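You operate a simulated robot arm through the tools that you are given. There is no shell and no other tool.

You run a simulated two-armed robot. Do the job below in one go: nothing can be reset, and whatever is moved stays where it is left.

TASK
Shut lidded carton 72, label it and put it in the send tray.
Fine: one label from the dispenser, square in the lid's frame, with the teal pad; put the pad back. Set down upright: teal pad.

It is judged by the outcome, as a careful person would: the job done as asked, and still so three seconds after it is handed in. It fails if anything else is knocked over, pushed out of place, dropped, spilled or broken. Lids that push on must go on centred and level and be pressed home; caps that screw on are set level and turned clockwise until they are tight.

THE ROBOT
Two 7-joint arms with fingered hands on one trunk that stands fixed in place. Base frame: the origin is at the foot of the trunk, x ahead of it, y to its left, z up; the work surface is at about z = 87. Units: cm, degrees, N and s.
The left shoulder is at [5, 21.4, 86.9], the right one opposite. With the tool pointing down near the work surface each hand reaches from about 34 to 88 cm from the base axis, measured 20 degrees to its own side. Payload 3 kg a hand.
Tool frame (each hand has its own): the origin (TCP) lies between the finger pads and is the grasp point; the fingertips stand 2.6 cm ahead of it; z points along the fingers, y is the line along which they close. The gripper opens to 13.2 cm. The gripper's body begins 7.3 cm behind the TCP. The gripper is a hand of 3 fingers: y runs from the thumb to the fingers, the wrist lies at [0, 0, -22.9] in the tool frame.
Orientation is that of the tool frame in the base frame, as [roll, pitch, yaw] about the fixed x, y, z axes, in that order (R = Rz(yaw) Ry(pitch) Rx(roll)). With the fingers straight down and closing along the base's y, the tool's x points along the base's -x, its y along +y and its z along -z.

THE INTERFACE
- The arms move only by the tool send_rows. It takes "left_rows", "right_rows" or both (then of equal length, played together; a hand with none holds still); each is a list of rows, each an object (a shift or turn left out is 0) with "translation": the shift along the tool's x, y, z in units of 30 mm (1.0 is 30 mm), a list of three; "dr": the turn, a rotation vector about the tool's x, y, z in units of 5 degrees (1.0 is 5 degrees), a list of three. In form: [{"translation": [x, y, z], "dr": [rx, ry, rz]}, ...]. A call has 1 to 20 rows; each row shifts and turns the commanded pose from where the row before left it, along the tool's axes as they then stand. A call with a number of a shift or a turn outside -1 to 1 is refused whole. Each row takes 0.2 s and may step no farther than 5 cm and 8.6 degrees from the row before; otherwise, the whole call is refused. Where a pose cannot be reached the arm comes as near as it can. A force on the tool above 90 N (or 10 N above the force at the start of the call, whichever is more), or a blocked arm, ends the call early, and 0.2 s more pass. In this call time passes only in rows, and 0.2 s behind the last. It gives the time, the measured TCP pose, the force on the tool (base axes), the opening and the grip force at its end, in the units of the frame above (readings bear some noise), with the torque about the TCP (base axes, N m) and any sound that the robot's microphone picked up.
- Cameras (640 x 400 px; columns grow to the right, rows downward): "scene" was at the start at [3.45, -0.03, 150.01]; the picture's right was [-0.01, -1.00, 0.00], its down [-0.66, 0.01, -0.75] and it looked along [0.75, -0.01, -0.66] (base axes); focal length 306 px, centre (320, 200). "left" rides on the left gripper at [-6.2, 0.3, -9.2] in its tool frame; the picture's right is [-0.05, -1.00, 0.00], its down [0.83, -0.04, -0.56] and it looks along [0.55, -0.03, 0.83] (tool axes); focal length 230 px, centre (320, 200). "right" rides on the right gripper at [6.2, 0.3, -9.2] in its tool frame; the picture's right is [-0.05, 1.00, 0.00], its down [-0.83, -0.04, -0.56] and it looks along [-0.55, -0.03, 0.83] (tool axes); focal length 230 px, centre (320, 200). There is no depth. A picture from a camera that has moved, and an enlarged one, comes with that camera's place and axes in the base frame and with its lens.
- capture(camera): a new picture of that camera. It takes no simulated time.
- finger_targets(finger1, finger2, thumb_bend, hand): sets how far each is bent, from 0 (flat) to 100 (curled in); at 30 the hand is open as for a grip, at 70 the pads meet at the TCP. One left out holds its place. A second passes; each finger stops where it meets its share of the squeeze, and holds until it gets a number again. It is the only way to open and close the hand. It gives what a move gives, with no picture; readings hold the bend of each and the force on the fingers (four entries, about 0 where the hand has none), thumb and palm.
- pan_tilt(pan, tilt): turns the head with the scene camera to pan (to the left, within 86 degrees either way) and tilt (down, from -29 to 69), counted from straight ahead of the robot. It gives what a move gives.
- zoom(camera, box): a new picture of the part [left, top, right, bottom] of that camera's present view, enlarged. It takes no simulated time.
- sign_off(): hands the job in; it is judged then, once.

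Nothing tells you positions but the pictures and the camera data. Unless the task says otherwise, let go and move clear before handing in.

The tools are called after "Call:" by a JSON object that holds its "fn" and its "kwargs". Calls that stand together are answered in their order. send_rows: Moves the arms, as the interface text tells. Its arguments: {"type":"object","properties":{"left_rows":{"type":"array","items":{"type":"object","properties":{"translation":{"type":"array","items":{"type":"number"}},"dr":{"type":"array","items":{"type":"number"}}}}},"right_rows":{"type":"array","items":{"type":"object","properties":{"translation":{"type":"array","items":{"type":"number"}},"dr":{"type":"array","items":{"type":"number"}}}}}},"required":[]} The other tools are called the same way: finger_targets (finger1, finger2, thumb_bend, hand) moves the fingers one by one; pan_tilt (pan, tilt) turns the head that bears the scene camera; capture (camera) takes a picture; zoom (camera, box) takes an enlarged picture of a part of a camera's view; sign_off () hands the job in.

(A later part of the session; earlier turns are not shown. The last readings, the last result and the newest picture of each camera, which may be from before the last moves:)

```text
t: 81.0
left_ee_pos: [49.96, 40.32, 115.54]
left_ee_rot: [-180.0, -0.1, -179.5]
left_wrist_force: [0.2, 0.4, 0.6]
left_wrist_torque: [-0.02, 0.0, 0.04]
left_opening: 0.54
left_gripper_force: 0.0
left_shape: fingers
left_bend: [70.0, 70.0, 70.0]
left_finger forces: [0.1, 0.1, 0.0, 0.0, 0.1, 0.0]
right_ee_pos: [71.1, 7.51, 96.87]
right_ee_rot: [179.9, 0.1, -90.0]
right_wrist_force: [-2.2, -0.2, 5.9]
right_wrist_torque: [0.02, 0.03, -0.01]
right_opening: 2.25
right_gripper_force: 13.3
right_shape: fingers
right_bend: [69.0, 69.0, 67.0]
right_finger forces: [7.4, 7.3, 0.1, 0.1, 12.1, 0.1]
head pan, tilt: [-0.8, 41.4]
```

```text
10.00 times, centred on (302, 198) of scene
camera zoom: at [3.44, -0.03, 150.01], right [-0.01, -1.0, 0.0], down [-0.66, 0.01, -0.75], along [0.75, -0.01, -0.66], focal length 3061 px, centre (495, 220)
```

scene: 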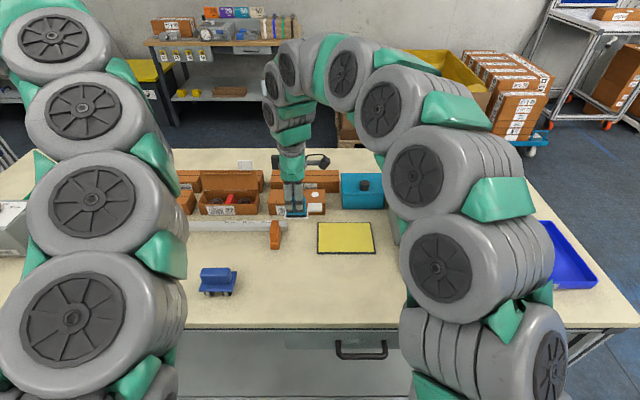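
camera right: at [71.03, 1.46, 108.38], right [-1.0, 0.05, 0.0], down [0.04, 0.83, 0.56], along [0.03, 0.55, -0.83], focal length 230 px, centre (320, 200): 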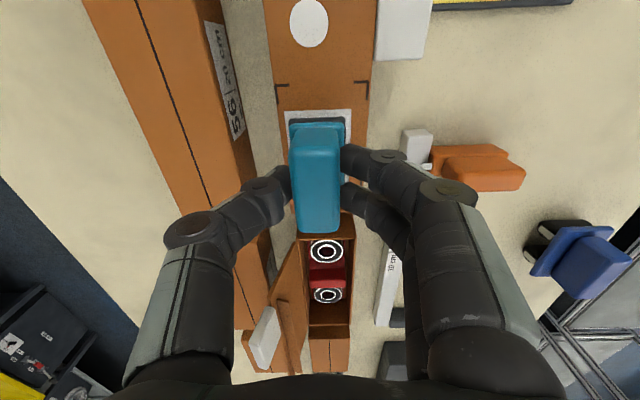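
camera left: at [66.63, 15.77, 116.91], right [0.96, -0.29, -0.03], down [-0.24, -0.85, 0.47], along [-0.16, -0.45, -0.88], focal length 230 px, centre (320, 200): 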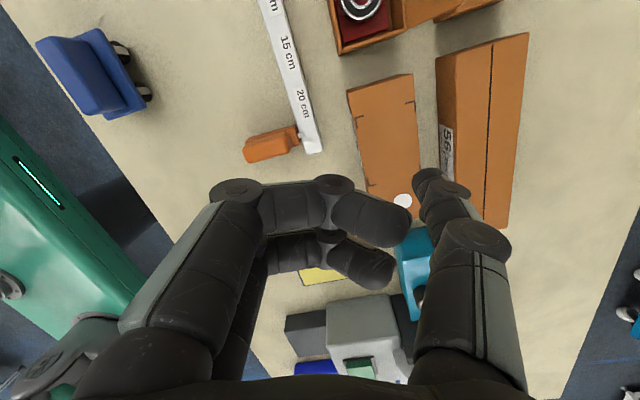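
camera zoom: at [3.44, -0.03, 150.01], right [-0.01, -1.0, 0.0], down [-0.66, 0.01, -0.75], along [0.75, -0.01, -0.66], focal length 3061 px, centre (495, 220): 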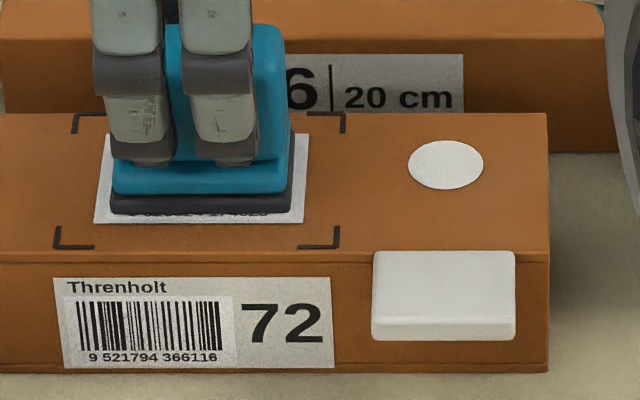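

The label is down and centred to within half a millimetre. I'll press it on firmly, then lift.

Call:
{"fn": "send_rows", "kwargs": {"right_rows": [{"translation": [0, 0, 0.06]}, {"translation": [0, 0, 0.03]}]}}

Call:
{"fn": "send_rows", "kwargs": {"right_rows": [{"translation": [0, 0, 0]}, {"translation": [0, 0, 0]}, {"translation": [0, 0, 0]}]}}

Call:
{"fn": "send_rows", "kwargs": {"right_rows": [{"translation": [0, 0, -0.1]}, {"translation": [0, 0, -0.2]}, {"translation": [0, 0, -0.3]}, {"translation": [0, 0, -0.3]}]}}

Call:
{"fn": "zoom", "kwargs": {"camera": "right", "box": [255, 50, 385, 160]}}

Call:
{"fn": "zoom", "kwargs": {"camera": "scene", "box": [275, 178, 330, 218]}}

```text
t: 81.6
left_ee_pos: [50.02, 40.34, 115.42]
left_ee_rot: [-179.9, -0.1, -179.6]
left_wrist_force: [0.0, -0.7, -0.5]
left_wrist_torque: [0.01, 0.01, 0.01]
left_opening: 0.55
left_gripper_force: 0.2
left_shape: fingers
left_bend: [70.0, 70.0, 70.0]
left_finger forces: [0.0, 0.0, 0.0, 0.0, 0.0, 0.0]
right_ee_pos: [70.91, 7.44, 96.66]
right_ee_rot: [-179.9, 0.0, -90.0]
right_wrist_force: [-1.7, -0.4, 24.0]
right_wrist_torque: [0.02, 0.03, 0.0]
right_opening: 2.22
right_gripper_force: 17.1
right_shape: fingers
right_bend: [70.0, 70.0, 68.0]
right_finger forces: [9.3, 9.2, 0.0, 0.0, 15.7, 0.0]
head pan, tilt: [-0.8, 41.4]
```

```text
t: 82.4
left_ee_pos: [49.97, 40.16, 115.43]
left_ee_rot: [-179.9, -0.1, -179.6]
left_wrist_force: [0.3, -0.5, 0.1]
left_wrist_torque: [-0.05, -0.02, 0.01]
left_opening: 0.56
left_gripper_force: 0.1
left_shape: fingers
left_bend: [70.0, 70.0, 70.0]
left_finger forces: [0.1, 0.0, 0.0, 0.0, 0.0, 0.1]
right_ee_pos: [71.1, 7.43, 96.57]
right_ee_rot: [180.0, 0.0, -90.0]
right_wrist_force: [-2.5, 0.8, 23.7]
right_wrist_torque: [0.05, 0.0, 0.0]
right_opening: 2.25
right_gripper_force: 16.4
right_shape: fingers
right_bend: [70.0, 70.0, 68.0]
right_finger forces: [8.8, 8.7, 0.0, 0.0, 15.9, 0.1]
head pan, tilt: [-0.8, 41.4]
```

```text
t: 83.4
left_ee_pos: [49.97, 40.24, 115.54]
left_ee_rot: [-179.9, -0.2, -179.6]
left_wrist_force: [0.2, -0.1, -0.2]
left_wrist_torque: [-0.01, 0.0, -0.02]
left_opening: 0.57
left_gripper_force: 0.0
left_shape: fingers
left_bend: [70.0, 70.0, 70.0]
left_finger forces: [0.0, 0.0, 0.0, 0.1, 0.1, 0.0]
right_ee_pos: [70.82, 7.36, 99.12]
right_ee_rot: [179.8, -0.1, -90.0]
right_wrist_force: [0.3, -0.2, -1.3]
right_wrist_torque: [0.01, -0.02, 0.01]
right_opening: 2.27
right_gripper_force: 11.4
right_shape: fingers
right_bend: [70.0, 70.0, 67.0]
right_finger forces: [6.0, 5.9, 0.0, 0.0, 11.9, 0.0]
head pan, tilt: [-0.8, 41.4]
```

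```text
3.64 times, centred on (320, 105) of right
camera zoom: at [70.65, 1.26, 108.46], right [-1.0, 0.05, 0.0], down [0.04, 0.83, 0.55], along [0.03, 0.55, -0.83], focal length 837 px, centre (320, 546)
```

zoom: 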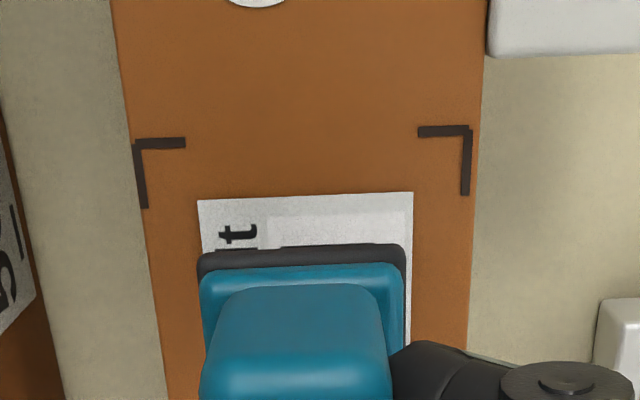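

```text
10.00 times, centred on (302, 198) of scene
camera zoom: at [3.45, -0.03, 150.01], right [-0.01, -1.0, 0.0], down [-0.66, 0.01, -0.75], along [0.75, -0.01, -0.66], focal length 3061 px, centre (495, 220)
```

zoom: 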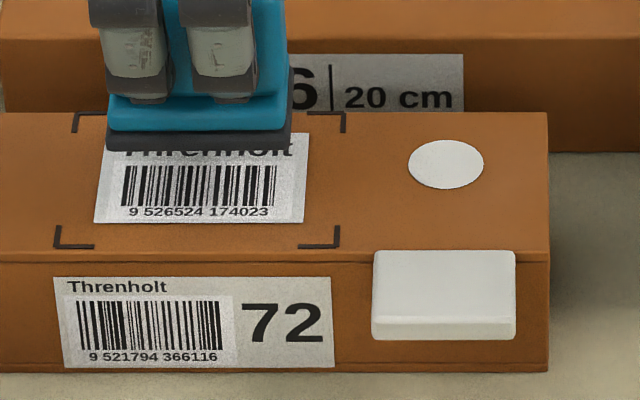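

The label stays on the lid, square in the frame. Now I'll return the pad to its place at (42.95, −10.55).

Call:
{"fn": "send_rows", "kwargs": {"right_rows": [{"translation": [0, 0.7, -0.12]}, {"translation": [0, 0.75, -0.12]}, {"translation": [0, 0.75, -0.12]}, {"translation": [0, 0.75, -0.12]}, {"translation": [0, 0.72, -0.12]}, {"translation": [0.746, 0.714, -0.06]}, {"translation": [0.746, 0.714, -0.06]}, {"translation": [0.746, 0.714, -0.06]}, {"translation": [0.746, 0.714, -0.06]}, {"translation": [0.746, 0.714, -0.06]}, {"translation": [0.746, 0.714, -0.06]}, {"translation": [0.746, 0.714, -0.06]}, {"translation": [0.746, 0.714, -0.06]}]}}

Call:
{"fn": "capture", "kwargs": {"camera": "scene"}}

Call:
{"fn": "zoom", "kwargs": {"camera": "scene", "box": [275, 178, 330, 218]}}

```text
t: 86.2
left_ee_pos: [50.07, 40.21, 115.37]
left_ee_rot: [-179.9, -0.1, -179.6]
left_wrist_force: [0.4, -0.1, -0.1]
left_wrist_torque: [0.03, -0.01, -0.02]
left_opening: 0.55
left_gripper_force: 0.2
left_shape: fingers
left_bend: [70.0, 70.0, 70.0]
left_finger forces: [0.0, 0.1, 0.1, 0.0, 0.0, 0.1]
right_ee_pos: [42.79, -10.67, 102.5]
right_ee_rot: [179.9, 0.0, -90.1]
right_wrist_force: [0.3, -0.7, -0.6]
right_wrist_torque: [0.01, 0.02, -0.04]
right_opening: 2.24
right_gripper_force: 11.4
right_shape: fingers
right_bend: [70.0, 70.0, 67.0]
right_finger forces: [5.9, 5.9, 0.0, 0.0, 11.8, 0.1]
head pan, tilt: [-0.8, 41.4]
```

```text
taken
```

scene: 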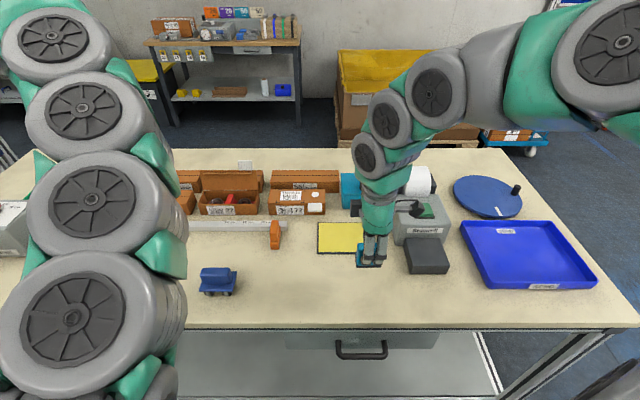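

```text
10.00 times, centred on (302, 198) of scene
camera zoom: at [3.45, -0.04, 150.01], right [-0.01, -1.0, 0.0], down [-0.66, 0.01, -0.75], along [0.75, -0.01, -0.66], focal length 3061 px, centre (495, 220)
```

zoom: 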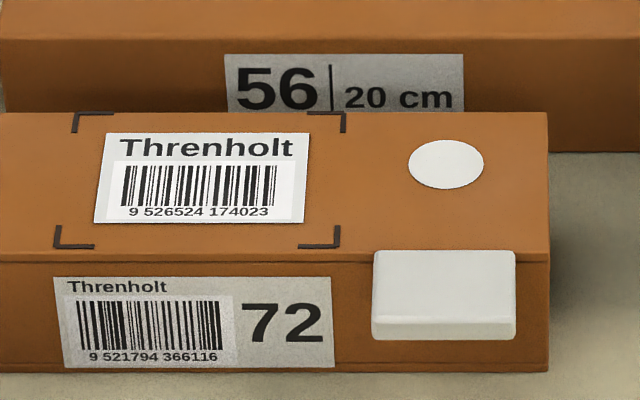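

The label looks square and centred. Now I'll lower the pad onto its original spot.

Call:
{"fn": "send_rows", "kwargs": {"right_rows": [{"translation": [-0.04, -0.02, 0.8]}, {"translation": [0, 0, 0.8]}, {"translation": [0, 0, 0.8]}, {"translation": [0, 0, 0.6]}, {"translation": [0, 0, 0.25]}]}}

Call:
{"fn": "send_rows", "kwargs": {"right_rows": [{"translation": [0, 0, 0.1]}]}}

Call:
{"fn": "zoom", "kwargs": {"camera": "scene", "box": [330, 255, 400, 305]}}

```text
t: 87.4
left_ee_pos: [50.0, 40.13, 115.52]
left_ee_rot: [-180.0, -0.1, -179.6]
left_wrist_force: [-0.2, 0.1, -0.1]
left_wrist_torque: [0.03, 0.02, 0.01]
left_opening: 0.54
left_gripper_force: 0.1
left_shape: fingers
left_bend: [70.0, 70.0, 70.0]
left_finger forces: [0.0, 0.0, 0.0, 0.0, 0.1, 0.0]
right_ee_pos: [42.88, -10.47, 92.81]
right_ee_rot: [180.0, 0.0, -89.9]
right_wrist_force: [-0.2, 0.7, -1.0]
right_wrist_torque: [0.02, -0.01, -0.04]
right_opening: 2.24
right_gripper_force: 11.4
right_shape: fingers
right_bend: [70.0, 70.0, 67.0]
right_finger forces: [5.8, 5.9, 0.0, 0.0, 11.9, 0.1]
head pan, tilt: [-0.8, 41.4]
```

```text
t: 87.8
left_ee_pos: [50.01, 40.32, 115.31]
left_ee_rot: [-179.9, -0.1, -179.5]
left_wrist_force: [0.4, -0.7, 0.0]
left_wrist_torque: [0.0, -0.05, 0.0]
left_opening: 0.53
left_gripper_force: 0.1
left_shape: fingers
left_bend: [70.0, 70.0, 70.0]
left_finger forces: [0.1, 0.1, 0.0, 0.2, 0.1, 0.0]
right_ee_pos: [42.89, -10.51, 92.47]
right_ee_rot: [-180.0, 0.1, -90.0]
right_wrist_force: [-0.2, -0.5, -0.4]
right_wrist_torque: [-0.03, -0.01, -0.01]
right_opening: 2.25
right_gripper_force: 11.7
right_shape: fingers
right_bend: [70.0, 70.0, 67.0]
right_finger forces: [5.9, 6.0, 0.0, 0.0, 11.8, 0.0]
head pan, tilt: [-0.8, 41.4]
```

```text
8.00 times, centred on (365, 280) of scene
camera zoom: at [3.45, -0.03, 150.01], right [-0.01, -1.0, 0.0], down [-0.66, 0.01, -0.75], along [0.75, -0.01, -0.66], focal length 2449 px, centre (-40, -440)
```

zoom: 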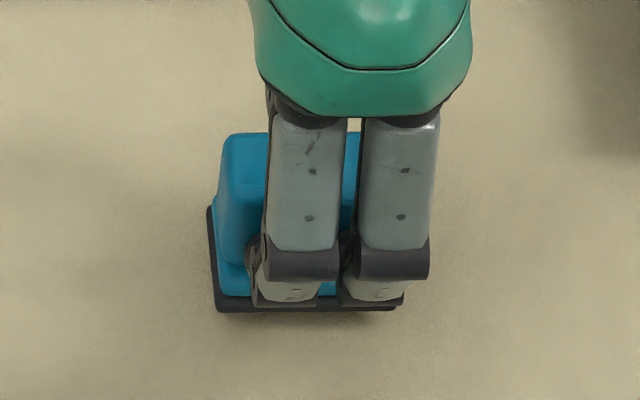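

Call:
{"fn": "send_rows", "kwargs": {"right_rows": [{"translation": [0, 0, 0.07]}]}}

Call:
{"fn": "send_rows", "kwargs": {"right_rows": [{"translation": [0, 0, 0.05]}]}}

Call:
{"fn": "zoom", "kwargs": {"camera": "scene", "box": [330, 255, 400, 305]}}

```text
t: 88.2
left_ee_pos: [50.11, 40.26, 115.41]
left_ee_rot: [-179.8, -0.1, -179.6]
left_wrist_force: [-0.2, 0.4, 0.2]
left_wrist_torque: [0.01, 0.0, 0.02]
left_opening: 0.54
left_gripper_force: 0.0
left_shape: fingers
left_bend: [70.0, 70.0, 70.0]
left_finger forces: [0.0, 0.0, 0.0, 0.1, 0.0, 0.0]
right_ee_pos: [42.88, -10.47, 92.29]
right_ee_rot: [180.0, 0.1, -90.0]
right_wrist_force: [0.2, 0.4, -0.5]
right_wrist_torque: [-0.03, -0.01, 0.03]
right_opening: 2.26
right_gripper_force: 11.7
right_shape: fingers
right_bend: [70.0, 70.0, 67.0]
right_finger forces: [5.8, 5.9, 0.0, 0.0, 11.9, 0.1]
head pan, tilt: [-0.8, 41.4]
```

```text
t: 88.6
left_ee_pos: [50.05, 40.27, 115.5]
left_ee_rot: [-179.9, -0.2, -179.6]
left_wrist_force: [-0.7, -0.5, -0.1]
left_wrist_torque: [0.02, 0.02, -0.04]
left_opening: 0.55
left_gripper_force: 0.1
left_shape: fingers
left_bend: [70.0, 70.0, 70.0]
left_finger forces: [0.0, 0.0, 0.0, 0.0, 0.0, 0.0]
right_ee_pos: [42.88, -10.49, 92.08]
right_ee_rot: [-180.0, -0.1, -90.1]
right_wrist_force: [-0.5, 0.7, -1.0]
right_wrist_torque: [0.04, -0.04, -0.05]
right_opening: 2.25
right_gripper_force: 12.0
right_shape: fingers
right_bend: [70.0, 70.0, 67.0]
right_finger forces: [5.8, 5.9, 0.0, 0.1, 11.9, 0.0]
head pan, tilt: [-0.8, 41.4]
```

```text
8.00 times, centred on (365, 280) of scene
camera zoom: at [3.45, -0.03, 150.01], right [-0.01, -1.0, 0.0], down [-0.66, 0.01, -0.75], along [0.75, -0.01, -0.66], focal length 2449 px, centre (-40, -440)
```

zoom: 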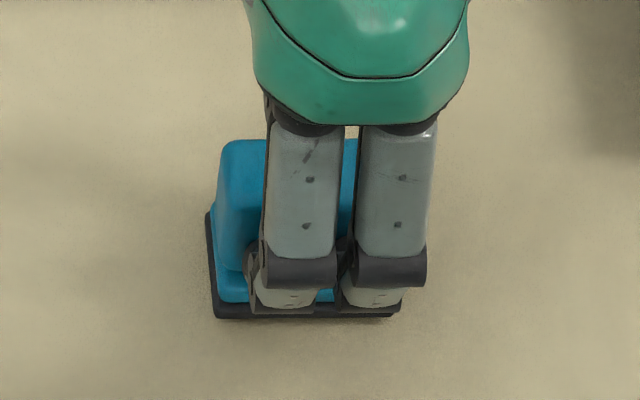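

Call:
{"fn": "send_rows", "kwargs": {"right_rows": [{"translation": [0, 0, 0.04]}]}}

Call:
{"fn": "send_rows", "kwargs": {"right_rows": [{"translation": [0, 0, 0.03]}]}}

Call:
{"fn": "zoom", "kwargs": {"camera": "scene", "box": [330, 255, 400, 305]}}

```text
t: 89.0
left_ee_pos: [50.08, 40.34, 115.38]
left_ee_rot: [-179.9, -0.1, -179.6]
left_wrist_force: [-0.5, 0.1, -0.2]
left_wrist_torque: [0.01, 0.0, 0.03]
left_opening: 0.54
left_gripper_force: 0.0
left_shape: fingers
left_bend: [70.0, 70.0, 70.0]
left_finger forces: [0.0, 0.0, 0.0, 0.0, 0.0, 0.1]
right_ee_pos: [43.01, -10.48, 91.99]
right_ee_rot: [180.0, 0.1, -90.1]
right_wrist_force: [0.4, -0.1, -0.1]
right_wrist_torque: [-0.01, 0.0, 0.01]
right_opening: 2.26
right_gripper_force: 12.2
right_shape: fingers
right_bend: [70.0, 70.0, 67.0]
right_finger forces: [5.8, 5.9, 0.1, 0.0, 11.9, 0.1]
head pan, tilt: [-0.8, 41.4]
```

```text
t: 89.4
left_ee_pos: [49.92, 40.34, 115.4]
left_ee_rot: [-179.9, -0.2, -179.6]
left_wrist_force: [-0.5, 0.3, 0.8]
left_wrist_torque: [-0.02, 0.0, 0.01]
left_opening: 0.53
left_gripper_force: 0.0
left_shape: fingers
left_bend: [70.0, 70.0, 70.0]
left_finger forces: [0.0, 0.0, 0.0, 0.1, 0.0, 0.1]
right_ee_pos: [42.94, -10.52, 91.97]
right_ee_rot: [-179.9, 0.0, -90.0]
right_wrist_force: [-1.3, 0.3, 2.2]
right_wrist_torque: [-0.01, 0.01, 0.01]
right_opening: 2.25
right_gripper_force: 12.2
right_shape: fingers
right_bend: [70.0, 70.0, 67.0]
right_finger forces: [6.2, 6.2, 0.1, 0.0, 11.5, 0.1]
head pan, tilt: [-0.8, 41.4]
```

```text
8.00 times, centred on (365, 280) of scene
camera zoom: at [3.45, -0.03, 150.01], right [-0.01, -1.0, 0.0], down [-0.66, 0.01, -0.75], along [0.75, -0.01, -0.66], focal length 2449 px, centre (-40, -440)
```

zoom: 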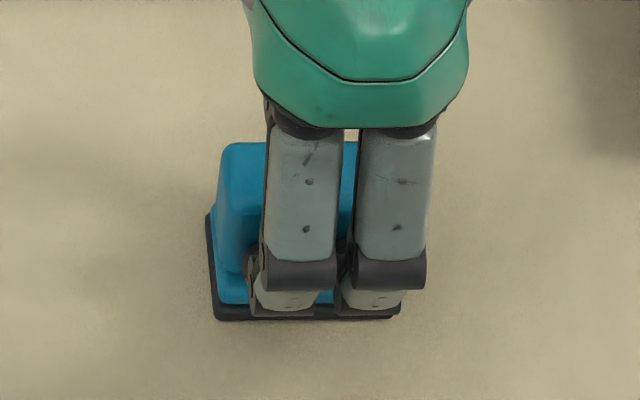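

The pad stands upright on the bench within 3 mm of where it was. I'll release it and rise.

Call:
{"fn": "finger_targets", "kwargs": {"hand": "right", "finger1": 54, "finger2": 54, "thumb_bend": 54}}

Call:
{"fn": "send_rows", "kwargs": {"right_rows": [{"translation": [0, 0, -0.3]}, {"translation": [0, 0, -0.7]}, {"translation": [0, 0, -0.8]}, {"translation": [0, 0, -0.8]}]}}

Call:
{"fn": "zoom", "kwargs": {"camera": "scene", "box": [330, 255, 400, 305]}}

Call:
{"fn": "capture", "kwargs": {"camera": "scene"}}

```text
t: 90.4
left_ee_pos: [50.1, 40.29, 115.42]
left_ee_rot: [-179.9, -0.2, -179.5]
left_wrist_force: [-1.3, 0.7, -0.8]
left_wrist_torque: [0.03, -0.02, -0.01]
left_opening: 0.57
left_gripper_force: 0.0
left_shape: fingers
left_bend: [70.0, 70.0, 70.0]
left_finger forces: [0.1, 0.1, 0.1, 0.0, 0.1, 0.0]
right_ee_pos: [43.02, -10.47, 91.91]
right_ee_rot: [180.0, 0.0, -90.0]
right_wrist_force: [-0.1, -0.3, 0.2]
right_wrist_torque: [-0.04, 0.03, 0.03]
right_opening: 5.39
right_gripper_force: 0.1
right_shape: fingers
right_bend: [54.0, 54.0, 54.0]
right_finger forces: [0.1, 0.0, 0.1, 0.0, 0.1, 0.1]
head pan, tilt: [-0.8, 41.4]
```

```text
t: 91.4
left_ee_pos: [50.14, 40.29, 115.47]
left_ee_rot: [-179.9, -0.2, -179.6]
left_wrist_force: [-0.2, 0.4, -0.1]
left_wrist_torque: [0.01, -0.02, 0.0]
left_opening: 0.53
left_gripper_force: 0.0
left_shape: fingers
left_bend: [70.0, 70.0, 70.0]
left_finger forces: [0.0, 0.0, 0.1, 0.1, 0.0, 0.0]
right_ee_pos: [43.07, -10.33, 99.65]
right_ee_rot: [179.9, -0.1, -90.0]
right_wrist_force: [-0.3, 0.9, -0.1]
right_wrist_torque: [-0.01, -0.01, 0.0]
right_opening: 5.37
right_gripper_force: 0.1
right_shape: fingers
right_bend: [54.0, 54.0, 54.0]
right_finger forces: [0.0, 0.0, 0.0, 0.0, 0.0, 0.0]
head pan, tilt: [-0.8, 41.4]
```

```text
8.00 times, centred on (365, 280) of scene
camera zoom: at [3.45, -0.03, 150.01], right [-0.01, -1.0, 0.0], down [-0.66, 0.01, -0.75], along [0.75, -0.01, -0.66], focal length 2449 px, centre (-40, -440)
```

zoom: 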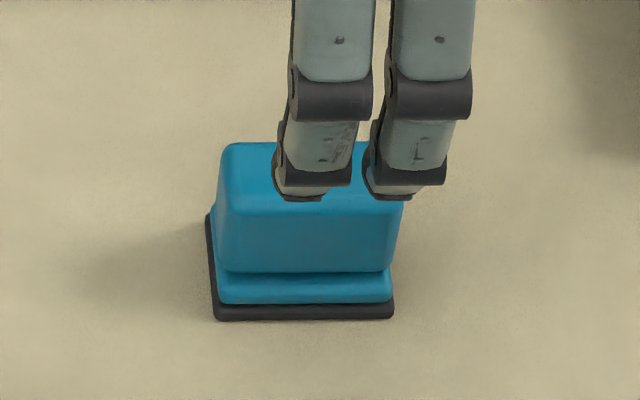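

```text
taken
```

scene: 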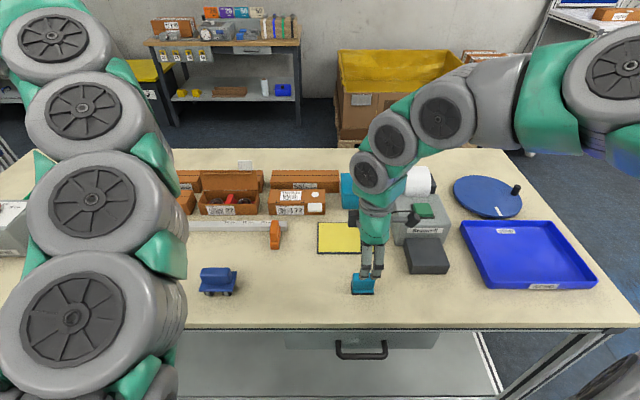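

The pad is back and upright. Next I'll open the hand wider and bring it over carton 72's middle (y ≈ 6) to grip it front to back.

Call:
{"fn": "finger_targets", "kwargs": {"hand": "right", "finger1": 44, "finger2": 44, "thumb_bend": 44}}

Call:
{"fn": "send_rows", "kwargs": {"right_rows": [{"translation": [-0.68, -0.708, -0.06]}, {"translation": [-0.68, -0.708, -0.06]}, {"translation": [-0.68, -0.708, -0.06]}, {"translation": [-0.68, -0.708, -0.06]}, {"translation": [-0.68, -0.708, -0.06]}, {"translation": [-0.68, -0.708, -0.06]}, {"translation": [-0.68, -0.708, -0.06]}, {"translation": [-0.68, -0.708, -0.06]}, {"translation": [0, -0.735, 0.067]}, {"translation": [0, -0.735, 0.067]}, {"translation": [0, -0.735, 0.067]}, {"translation": [0, -0.735, 0.067]}, {"translation": [0, -0.735, 0.067]}]}}

Call:
{"fn": "capture", "kwargs": {"camera": "right"}}

Call:
{"fn": "zoom", "kwargs": {"camera": "scene", "box": [255, 150, 345, 225]}}

```text
t: 92.4
left_ee_pos: [49.97, 40.26, 115.44]
left_ee_rot: [-179.9, -0.3, -179.6]
left_wrist_force: [-0.8, 0.4, 0.1]
left_wrist_torque: [0.01, 0.0, 0.01]
left_opening: 0.57
left_gripper_force: 0.0
left_shape: fingers
left_bend: [70.0, 70.0, 70.0]
left_finger forces: [0.1, 0.1, 0.1, 0.0, 0.0, 0.0]
right_ee_pos: [43.03, -10.44, 99.62]
right_ee_rot: [179.9, 0.1, -90.0]
right_wrist_force: [-0.3, 0.3, 0.0]
right_wrist_torque: [-0.01, -0.03, 0.0]
right_opening: 8.74
right_gripper_force: 0.0
right_shape: fingers
right_bend: [44.0, 44.0, 44.0]
right_finger forces: [0.0, 0.0, 0.1, 0.0, 0.0, 0.0]
head pan, tilt: [-0.8, 41.4]
```

```text
t: 95.2
left_ee_pos: [49.95, 40.19, 115.37]
left_ee_rot: [-179.9, -0.3, -179.7]
left_wrist_force: [0.7, 0.3, -1.0]
left_wrist_torque: [0.02, -0.02, 0.0]
left_opening: 0.56
left_gripper_force: 0.1
left_shape: fingers
left_bend: [70.0, 70.0, 70.0]
left_finger forces: [0.0, 0.0, 0.0, 0.0, 0.0, 0.0]
right_ee_pos: [70.93, 5.73, 99.91]
right_ee_rot: [-180.0, 0.0, -90.0]
right_wrist_force: [-0.2, -0.4, 0.4]
right_wrist_torque: [0.0, 0.02, -0.02]
right_opening: 8.74
right_gripper_force: 0.0
right_shape: fingers
right_bend: [44.0, 44.0, 44.0]
right_finger forces: [0.0, 0.1, 0.0, 0.1, 0.0, 0.0]
head pan, tilt: [-0.8, 41.4]
```

```text
taken
camera right: at [70.68, -0.29, 109.36], right [-1.0, 0.05, 0.0], down [0.04, 0.83, 0.56], along [0.03, 0.55, -0.83], focal length 230 px, centre (320, 200)
```

right: 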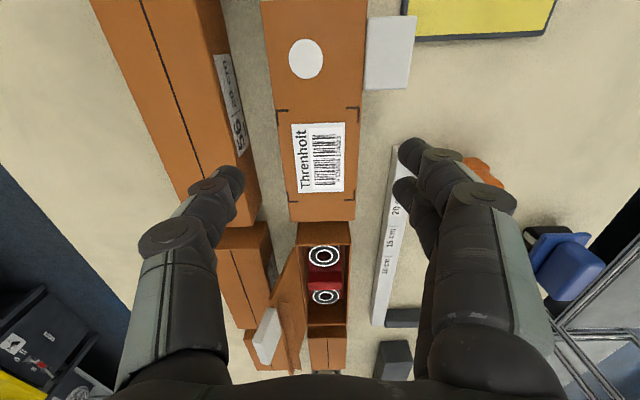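

```text
5.33 times, centred on (300, 188) of scene
camera zoom: at [3.46, -0.03, 150.01], right [-0.01, -1.0, 0.0], down [-0.66, 0.01, -0.75], along [0.75, -0.01, -0.66], focal length 1633 px, centre (427, 267)
```

zoom: 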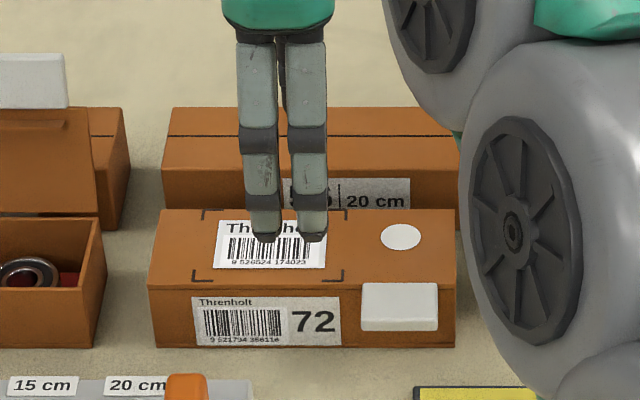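

Carton 72 spans x 67.9–74.2, with a gap of about 4 cm to the box behind it. I'll set the thumb slightly tighter, centre the hand and lower with the thumb going into that gap.

Call:
{"fn": "finger_targets", "kwargs": {"hand": "right", "finger1": 43, "finger2": 43, "thumb_bend": 46}}

Call:
{"fn": "send_rows", "kwargs": {"right_rows": [{"translation": [-0.07, -0.03, 0.4]}, {"translation": [0, 0, 0.5]}, {"translation": [0, 0, 0.5]}]}}

Call:
{"fn": "capture", "kwargs": {"camera": "right"}}

Call:
{"fn": "zoom", "kwargs": {"camera": "scene", "box": [255, 150, 345, 225]}}

```text
t: 96.2
left_ee_pos: [50.03, 40.22, 115.48]
left_ee_rot: [-179.9, -0.2, -179.6]
left_wrist_force: [0.3, -0.6, 0.9]
left_wrist_torque: [-0.03, -0.01, 0.0]
left_opening: 0.55
left_gripper_force: 0.1
left_shape: fingers
left_bend: [70.0, 70.0, 70.0]
left_finger forces: [0.0, 0.0, 0.1, 0.1, 0.1, 0.1]
right_ee_pos: [70.99, 5.82, 100.03]
right_ee_rot: [180.0, 0.0, -90.0]
right_wrist_force: [-0.6, -0.4, -0.7]
right_wrist_torque: [-0.02, -0.02, 0.04]
right_opening: 8.6
right_gripper_force: 0.0
right_shape: fingers
right_bend: [43.0, 43.0, 46.0]
right_finger forces: [0.1, 0.0, 0.0, 0.0, 0.0, 0.0]
head pan, tilt: [-0.8, 41.4]
```

```text
t: 97.0
left_ee_pos: [50.09, 40.35, 115.46]
left_ee_rot: [-179.9, -0.2, -179.6]
left_wrist_force: [0.6, 0.5, -0.9]
left_wrist_torque: [0.02, 0.0, 0.0]
left_opening: 0.52
left_gripper_force: 0.1
left_shape: fingers
left_bend: [70.0, 70.0, 70.0]
left_finger forces: [0.1, 0.1, 0.1, 0.0, 0.0, 0.1]
right_ee_pos: [71.06, 6.23, 95.89]
right_ee_rot: [180.0, -0.1, -90.0]
right_wrist_force: [0.4, -0.3, 0.4]
right_wrist_torque: [0.03, -0.01, -0.02]
right_opening: 8.64
right_gripper_force: 0.1
right_shape: fingers
right_bend: [43.0, 43.0, 46.0]
right_finger forces: [0.1, 0.0, 0.1, 0.0, 0.0, 0.1]
head pan, tilt: [-0.8, 41.4]
```

```text
taken
camera right: at [70.74, 0.04, 105.1], right [-1.0, 0.05, 0.0], down [0.04, 0.83, 0.56], along [0.03, 0.55, -0.83], focal length 230 px, centre (320, 200)
```

right: 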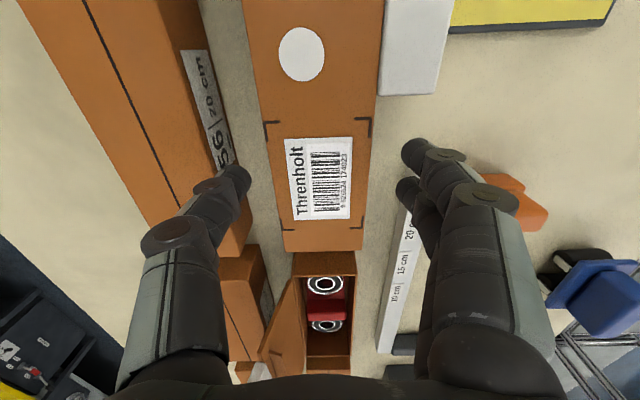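

```text
5.33 times, centred on (300, 188) of scene
camera zoom: at [3.45, -0.03, 150.01], right [-0.01, -1.0, 0.0], down [-0.66, 0.01, -0.75], along [0.75, -0.01, -0.66], focal length 1633 px, centre (427, 267)
```

zoom: 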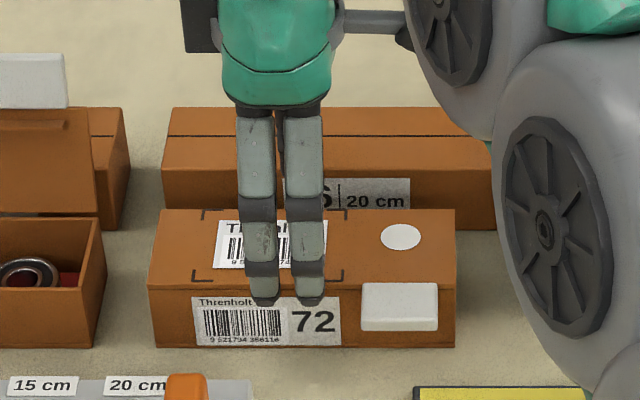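

The thumb is above the gap. I'll continue down carefully.

Call:
{"fn": "send_rows", "kwargs": {"right_rows": [{"translation": [0, 0, 0.25]}, {"translation": [0, 0, 0.25]}]}}

Call:
{"fn": "zoom", "kwargs": {"camera": "right", "box": [150, 80, 450, 270]}}

```text
t: 97.6
left_ee_pos: [50.11, 40.37, 115.38]
left_ee_rot: [-179.9, -0.1, -179.6]
left_wrist_force: [-0.8, 0.3, 0.2]
left_wrist_torque: [0.02, -0.02, 0.0]
left_opening: 0.57
left_gripper_force: 0.1
left_shape: fingers
left_bend: [70.0, 70.0, 70.0]
left_finger forces: [0.0, 0.0, 0.1, 0.1, 0.0, 0.0]
right_ee_pos: [71.01, 6.21, 94.31]
right_ee_rot: [180.0, 0.0, -89.9]
right_wrist_force: [-0.1, 0.3, -0.4]
right_wrist_torque: [-0.03, 0.02, 0.0]
right_opening: 8.63
right_gripper_force: 0.1
right_shape: fingers
right_bend: [43.0, 43.0, 46.0]
right_finger forces: [0.0, 0.0, 0.0, 0.0, 0.0, 0.0]
head pan, tilt: [-0.8, 41.4]
```

```text
2.11 times, centred on (300, 175) of right
camera zoom: at [70.67, 0.02, 103.63], right [-1.0, 0.05, 0.0], down [0.04, 0.83, 0.56], along [0.03, 0.55, -0.83], focal length 484 px, centre (362, 253)
```

zoom: 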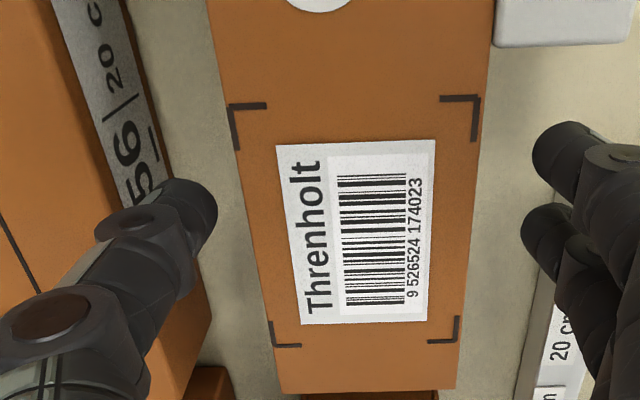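

The label sits evenly in its frame. The thumb is in the gap; continuing down.

Call:
{"fn": "send_rows", "kwargs": {"right_rows": [{"translation": [0, 0, 0.25]}, {"translation": [0, 0, 0.2]}]}}

Call:
{"fn": "zoom", "kwargs": {"camera": "right", "box": [150, 80, 450, 270]}}

Call:
{"fn": "zoom", "kwargs": {"camera": "scene", "box": [255, 150, 345, 225]}}

```text
t: 98.2
left_ee_pos: [50.04, 40.28, 115.43]
left_ee_rot: [-179.9, -0.1, -179.5]
left_wrist_force: [0.3, -0.5, -0.9]
left_wrist_torque: [-0.02, -0.02, 0.02]
left_opening: 0.54
left_gripper_force: 0.0
left_shape: fingers
left_bend: [70.0, 70.0, 70.0]
left_finger forces: [0.0, 0.0, 0.0, 0.0, 0.0, 0.0]
right_ee_pos: [71.04, 6.05, 93.08]
right_ee_rot: [-179.9, 0.0, -90.0]
right_wrist_force: [-0.8, 1.3, -0.3]
right_wrist_torque: [0.0, 0.01, 0.0]
right_opening: 8.65
right_gripper_force: 0.1
right_shape: fingers
right_bend: [43.0, 43.0, 46.0]
right_finger forces: [0.1, 0.1, 0.0, 0.1, 0.0, 0.1]
head pan, tilt: [-0.8, 41.4]
```

```text
2.11 times, centred on (300, 175) of right
camera zoom: at [70.74, -0.01, 102.27], right [-1.0, 0.05, 0.0], down [0.04, 0.83, 0.56], along [0.03, 0.55, -0.83], focal length 484 px, centre (362, 253)
```

zoom: 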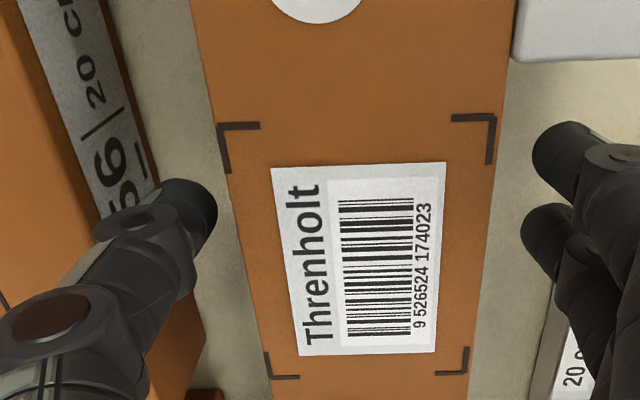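

```text
5.33 times, centred on (300, 188) of scene
camera zoom: at [3.45, -0.03, 150.01], right [-0.01, -1.0, 0.0], down [-0.66, 0.01, -0.75], along [0.75, -0.01, -0.66], focal length 1633 px, centre (427, 267)
```

zoom: 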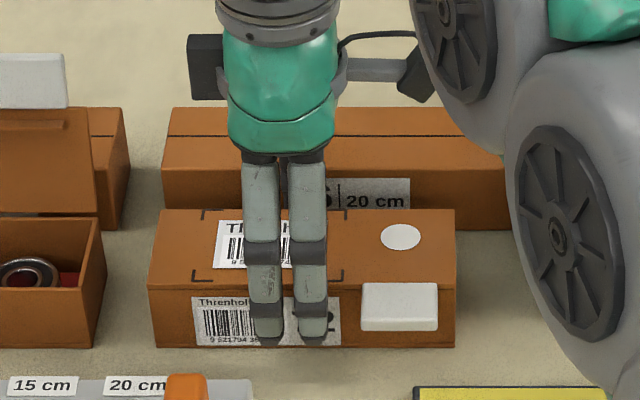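

Call:
{"fn": "send_rows", "kwargs": {"right_rows": [{"translation": [0, 0, 0.12]}, {"translation": [0, 0, 0.12]}]}}

Call:
{"fn": "finger_targets", "kwargs": {"hand": "right", "finger1": 47, "finger2": 47, "thumb_bend": 48}}

Call:
{"fn": "zoom", "kwargs": {"camera": "right", "box": [150, 80, 450, 270]}}

Call:
{"fn": "zoom", "kwargs": {"camera": "scene", "box": [255, 150, 345, 225]}}

```text
t: 98.8
left_ee_pos: [49.93, 40.44, 115.39]
left_ee_rot: [-180.0, -0.3, -179.6]
left_wrist_force: [0.6, 0.5, -0.2]
left_wrist_torque: [-0.01, 0.0, 0.01]
left_opening: 0.55
left_gripper_force: 0.1
left_shape: fingers
left_bend: [70.0, 70.0, 70.0]
left_finger forces: [0.0, 0.1, 0.0, 0.0, 0.1, 0.1]
right_ee_pos: [71.08, 6.08, 92.32]
right_ee_rot: [-180.0, 0.0, -90.0]
right_wrist_force: [0.1, 0.3, -0.4]
right_wrist_torque: [0.01, -0.02, 0.02]
right_opening: 8.64
right_gripper_force: 0.1
right_shape: fingers
right_bend: [43.0, 43.0, 46.0]
right_finger forces: [0.0, 0.0, 0.1, 0.0, 0.0, 0.1]
head pan, tilt: [-0.8, 41.4]
```

```text
t: 99.8
left_ee_pos: [49.97, 40.22, 115.48]
left_ee_rot: [-179.9, -0.1, -179.6]
left_wrist_force: [0.2, -0.7, -0.2]
left_wrist_torque: [0.0, -0.01, 0.01]
left_opening: 0.56
left_gripper_force: 0.0
left_shape: fingers
left_bend: [70.0, 70.0, 70.0]
left_finger forces: [0.0, 0.0, 0.0, 0.1, 0.0, 0.0]
right_ee_pos: [71.02, 6.08, 92.4]
right_ee_rot: [-180.0, 0.0, -90.0]
right_wrist_force: [0.1, 0.2, -0.3]
right_wrist_torque: [0.0, 0.02, 0.0]
right_opening: 7.69
right_gripper_force: 0.0
right_shape: fingers
right_bend: [47.0, 47.0, 48.0]
right_finger forces: [0.1, 0.0, 0.0, 0.1, 0.1, 0.0]
head pan, tilt: [-0.8, 41.4]
```

```text
2.11 times, centred on (300, 175) of right
camera zoom: at [70.78, -0.03, 101.61], right [-1.0, 0.05, 0.0], down [0.04, 0.83, 0.56], along [0.03, 0.55, -0.83], focal length 484 px, centre (362, 253)
```

zoom: 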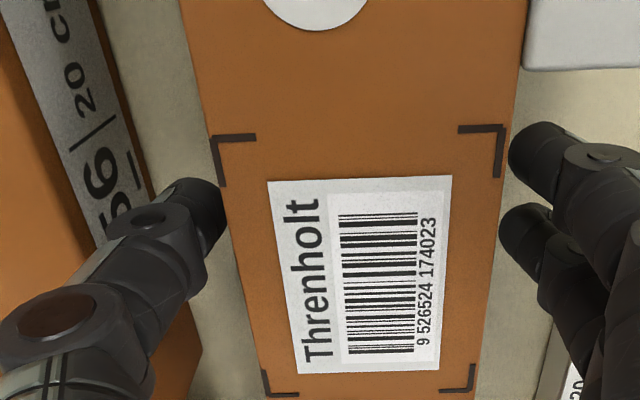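

```text
5.33 times, centred on (300, 188) of scene
camera zoom: at [3.45, -0.03, 150.01], right [-0.01, -1.0, 0.0], down [-0.66, 0.01, -0.75], along [0.75, -0.01, -0.66], focal length 1633 px, centre (427, 267)
```

zoom: 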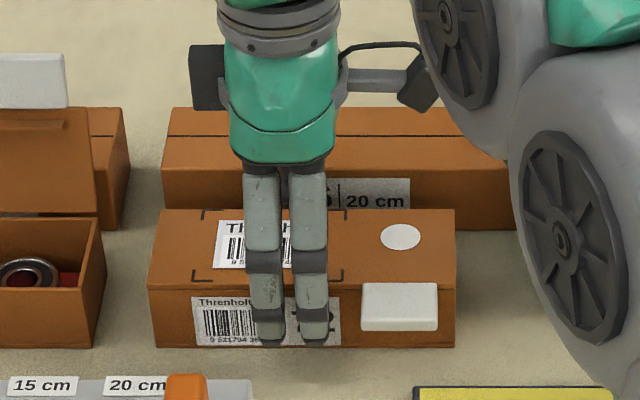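

The finger and thumb pads flank the carton with the tips near z 88. I'll close to grip.

Call:
{"fn": "finger_targets", "kwargs": {"hand": "right", "finger1": 72, "finger2": 72, "thumb_bend": 72}}

Call:
{"fn": "zoom", "kwargs": {"camera": "right", "box": [150, 80, 450, 270]}}

Call:
{"fn": "zoom", "kwargs": {"camera": "scene", "box": [255, 150, 345, 225]}}

```text
t: 100.8
left_ee_pos: [50.16, 40.34, 115.41]
left_ee_rot: [-179.9, -0.1, -179.5]
left_wrist_force: [-0.1, -0.3, -0.2]
left_wrist_torque: [-0.02, -0.01, 0.02]
left_opening: 0.56
left_gripper_force: 0.0
left_shape: fingers
left_bend: [70.0, 70.0, 70.0]
left_finger forces: [0.0, 0.1, 0.0, 0.1, 0.0, 0.0]
right_ee_pos: [71.04, 6.02, 92.28]
right_ee_rot: [180.0, 0.0, -90.0]
right_wrist_force: [1.2, -0.6, -1.8]
right_wrist_torque: [-0.02, 0.02, 0.0]
right_opening: 5.87
right_gripper_force: 25.7
right_shape: fingers
right_bend: [53.0, 53.0, 59.0]
right_finger forces: [12.6, 12.6, 0.0, 0.1, 25.2, 0.1]
head pan, tilt: [-0.8, 41.4]
```

```text
2.11 times, centred on (300, 175) of right
camera zoom: at [70.78, -0.03, 101.6], right [-1.0, 0.05, 0.0], down [0.04, 0.83, 0.56], along [0.03, 0.55, -0.83], focal length 484 px, centre (362, 253)
```

zoom: 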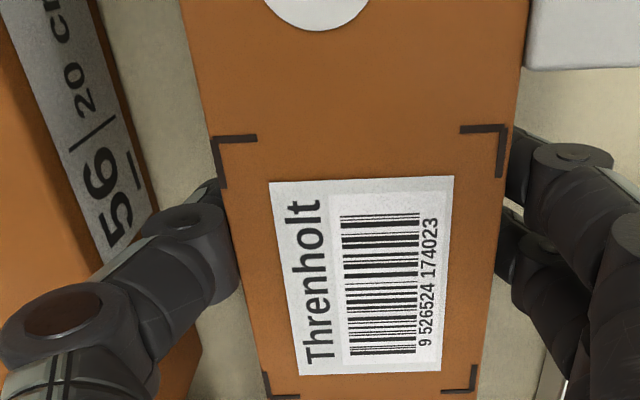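

```text
5.33 times, centred on (300, 188) of scene
camera zoom: at [3.46, -0.03, 150.01], right [-0.01, -1.0, 0.0], down [-0.66, 0.01, -0.75], along [0.75, -0.01, -0.66], focal length 1633 px, centre (427, 267)
```

zoom: 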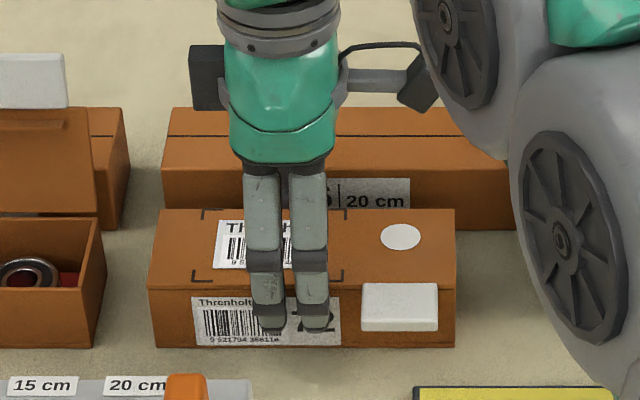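

It's gripped at 25 N with the lid still shut. I'll lift a little and check weight and level.

Call:
{"fn": "send_rows", "kwargs": {"right_rows": [{"translation": [0, 0, -0.15]}, {"translation": [0, 0, -0.25]}, {"translation": [0, 0, -0.3]}]}}

Call:
{"fn": "zoom", "kwargs": {"camera": "scene", "box": [255, 150, 345, 225]}}

Call:
{"fn": "capture", "kwargs": {"camera": "right"}}

```text
t: 101.6
left_ee_pos: [50.06, 40.3, 115.37]
left_ee_rot: [-180.0, -0.1, -179.7]
left_wrist_force: [-0.2, -0.1, -0.1]
left_wrist_torque: [0.0, 0.0, -0.01]
left_opening: 0.54
left_gripper_force: 0.0
left_shape: fingers
left_bend: [70.0, 70.0, 70.0]
left_finger forces: [0.0, 0.0, 0.1, 0.0, 0.1, 0.0]
right_ee_pos: [71.01, 6.19, 94.39]
right_ee_rot: [180.0, -0.1, -90.1]
right_wrist_force: [-0.5, 0.0, -2.6]
right_wrist_torque: [0.0, 0.0, -0.02]
right_opening: 5.87
right_gripper_force: 25.2
right_shape: fingers
right_bend: [53.0, 53.0, 59.0]
right_finger forces: [12.6, 12.7, 0.0, 0.1, 25.2, 0.0]
head pan, tilt: [-0.8, 41.4]
```

```text
5.33 times, centred on (300, 188) of scene
camera zoom: at [3.45, -0.03, 150.01], right [-0.01, -1.0, 0.0], down [-0.66, 0.01, -0.75], along [0.75, -0.01, -0.66], focal length 1633 px, centre (427, 267)
```

zoom: 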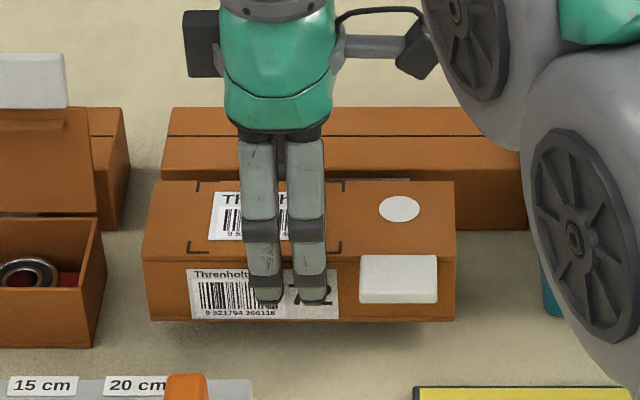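

```text
taken
camera right: at [70.7, 0.04, 103.68], right [-1.0, 0.05, 0.0], down [0.04, 0.83, 0.55], along [0.03, 0.55, -0.83], focal length 230 px, centre (320, 200)
```

right: 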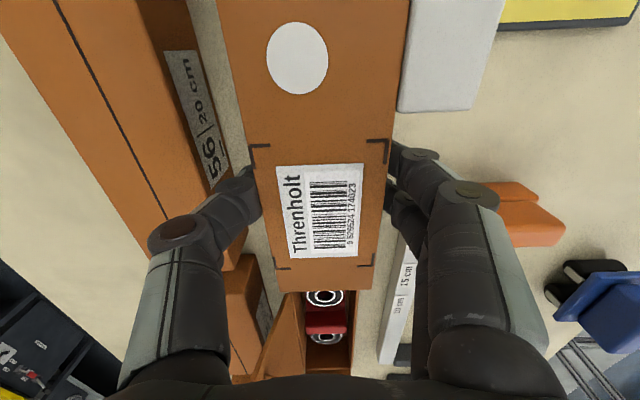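

The carton lifts level, at about 2.6 N, lid shut. I'll raise it, bring it clear toward the robot, then carry it high over the dispenser side to the tray at about (52, −53).

Call:
{"fn": "send_rows", "kwargs": {"right_rows": [{"translation": [0, 0, -0.5]}, {"translation": [0, 0, -0.5]}, {"translation": [0.167, 0.71, -0.44]}, {"translation": [0.167, 0.71, -0.44]}, {"translation": [0.167, 0.71, -0.44]}, {"translation": [0.167, 0.71, -0.44]}, {"translation": [0.167, 0.71, -0.44]}, {"translation": [0.167, 0.71, -0.44]}, {"translation": [0.167, 0.71, -0.44]}, {"translation": [0.167, 0.71, -0.44]}]}}

Call:
{"fn": "capture", "kwargs": {"camera": "scene"}}

Call:
{"fn": "capture", "kwargs": {"camera": "right"}}

```text
t: 103.8
left_ee_pos: [50.07, 40.28, 115.4]
left_ee_rot: [-180.0, -0.2, -179.6]
left_wrist_force: [-0.2, 0.7, 1.1]
left_wrist_torque: [0.02, -0.02, 0.02]
left_opening: 0.55
left_gripper_force: 0.0
left_shape: fingers
left_bend: [70.0, 70.0, 70.0]
left_finger forces: [0.0, 0.1, 0.0, 0.0, 0.0, 0.0]
right_ee_pos: [53.92, 2.06, 107.86]
right_ee_rot: [180.0, -0.1, -90.0]
right_wrist_force: [-0.8, 0.3, -3.1]
right_wrist_torque: [-0.01, 0.0, -0.02]
right_opening: 5.88
right_gripper_force: 25.3
right_shape: fingers
right_bend: [53.0, 53.0, 59.0]
right_finger forces: [12.7, 12.6, 0.0, 0.0, 25.2, 0.0]
head pan, tilt: [-0.8, 41.4]
```

```text
taken
```

scene: 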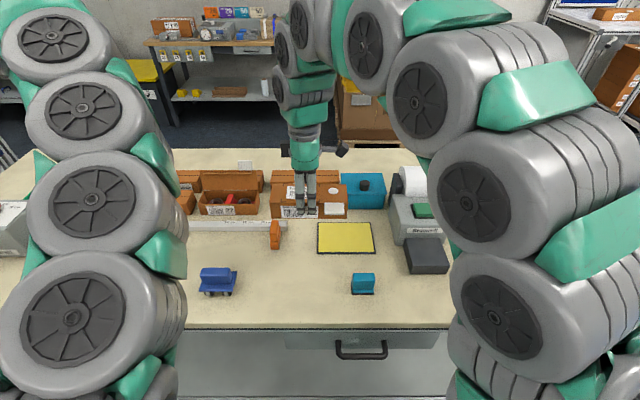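

```text
taken
camera right: at [53.62, -4.09, 117.17], right [-1.0, 0.05, 0.0], down [0.04, 0.83, 0.56], along [0.03, 0.55, -0.83], focal length 230 px, centre (320, 200)
```

right: 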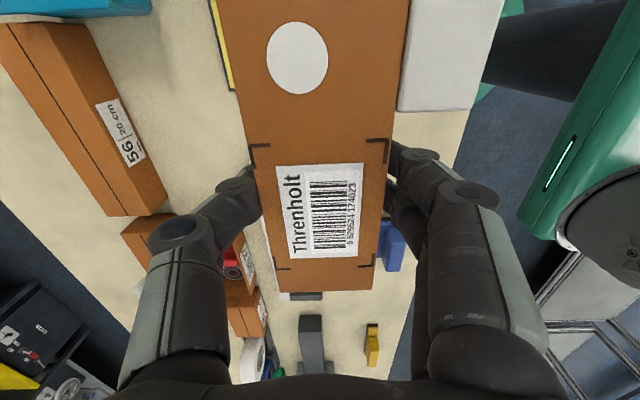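

The carton is steady and high. I'll carry it across to the right.

Call:
{"fn": "send_rows", "kwargs": {"right_rows": [{"translation": [0.5, 0.033, 0]}, {"translation": [0.8, 0.033, 0]}, {"translation": [0.9, 0.033, 0]}, {"translation": [0.9, 0.033, 0]}, {"translation": [0.9, 0.033, 0]}, {"translation": [0.9, 0.033, 0]}, {"translation": [0.9, 0.033, 0]}, {"translation": [0.9, 0.033, 0]}, {"translation": [0.9, 0.033, 0]}, {"translation": [0.8, 0.033, 0]}]}}

Call:
{"fn": "send_rows", "kwargs": {"right_rows": [{"translation": [0.9, 0.033, 0]}, {"translation": [0.9, 0.033, 0]}, {"translation": [0.9, 0.033, 0]}, {"translation": [0.9, 0.033, 0]}, {"translation": [0.9, 0.033, 0]}, {"translation": [0.9, 0.033, 0]}, {"translation": [0.9, 0.033, 0]}, {"translation": [0.9, 0.033, 0]}, {"translation": [0.9, 0.033, 0]}, {"translation": [0.9, 0.033, 0]}, {"translation": [0.8, 0.033, 0]}]}}

Call:
{"fn": "capture", "kwargs": {"camera": "scene"}}

Call:
{"fn": "capture", "kwargs": {"camera": "right"}}

```text
t: 106.0
left_ee_pos: [50.06, 40.28, 115.5]
left_ee_rot: [-179.9, -0.2, -179.7]
left_wrist_force: [0.3, 0.3, 0.0]
left_wrist_torque: [0.03, 0.0, -0.02]
left_opening: 0.54
left_gripper_force: 0.0
left_shape: fingers
left_bend: [70.0, 70.0, 70.0]
left_finger forces: [0.0, 0.0, 0.1, 0.0, 0.0, 0.1]
right_ee_pos: [53.04, -23.14, 107.9]
right_ee_rot: [-180.0, 0.0, -90.0]
right_wrist_force: [-0.2, -0.3, -2.6]
right_wrist_torque: [-0.01, 0.01, 0.0]
right_opening: 5.87
right_gripper_force: 25.0
right_shape: fingers
right_bend: [53.0, 53.0, 59.0]
right_finger forces: [12.3, 12.5, 0.0, 0.0, 25.0, 0.1]
head pan, tilt: [-0.8, 41.4]
```

```text
t: 108.4
left_ee_pos: [50.02, 40.41, 115.43]
left_ee_rot: [-179.8, -0.2, -179.6]
left_wrist_force: [-0.3, -0.2, -0.8]
left_wrist_torque: [0.03, 0.02, -0.01]
left_opening: 0.54
left_gripper_force: 0.0
left_shape: fingers
left_bend: [70.0, 70.0, 70.0]
left_finger forces: [0.0, 0.0, 0.1, 0.0, 0.1, 0.0]
right_ee_pos: [52.43, -38.24, 107.98]
right_ee_rot: [-180.0, 0.0, -90.0]
right_wrist_force: [0.2, -0.4, -1.9]
right_wrist_torque: [0.03, -0.02, -0.02]
right_opening: 5.84
right_gripper_force: 24.7
right_shape: fingers
right_bend: [53.0, 53.0, 60.0]
right_finger forces: [12.4, 12.6, 0.1, 0.1, 24.8, 0.1]
right hand out of reach, approached as far as the arm can: row 6, 7, 8, 9, 10, 11
head pan, tilt: [-0.8, 41.4]
```

```text
taken
```

scene: 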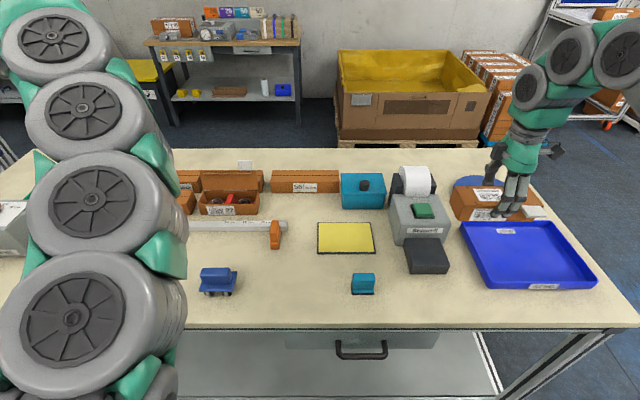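

```text
taken
camera right: at [52.1, -44.35, 117.21], right [-1.0, 0.05, 0.0], down [0.04, 0.83, 0.56], along [0.03, 0.55, -0.83], focal length 230 px, centre (320, 200)
```

right: 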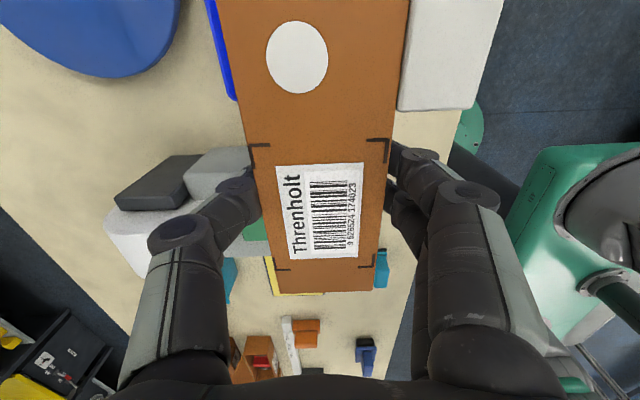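

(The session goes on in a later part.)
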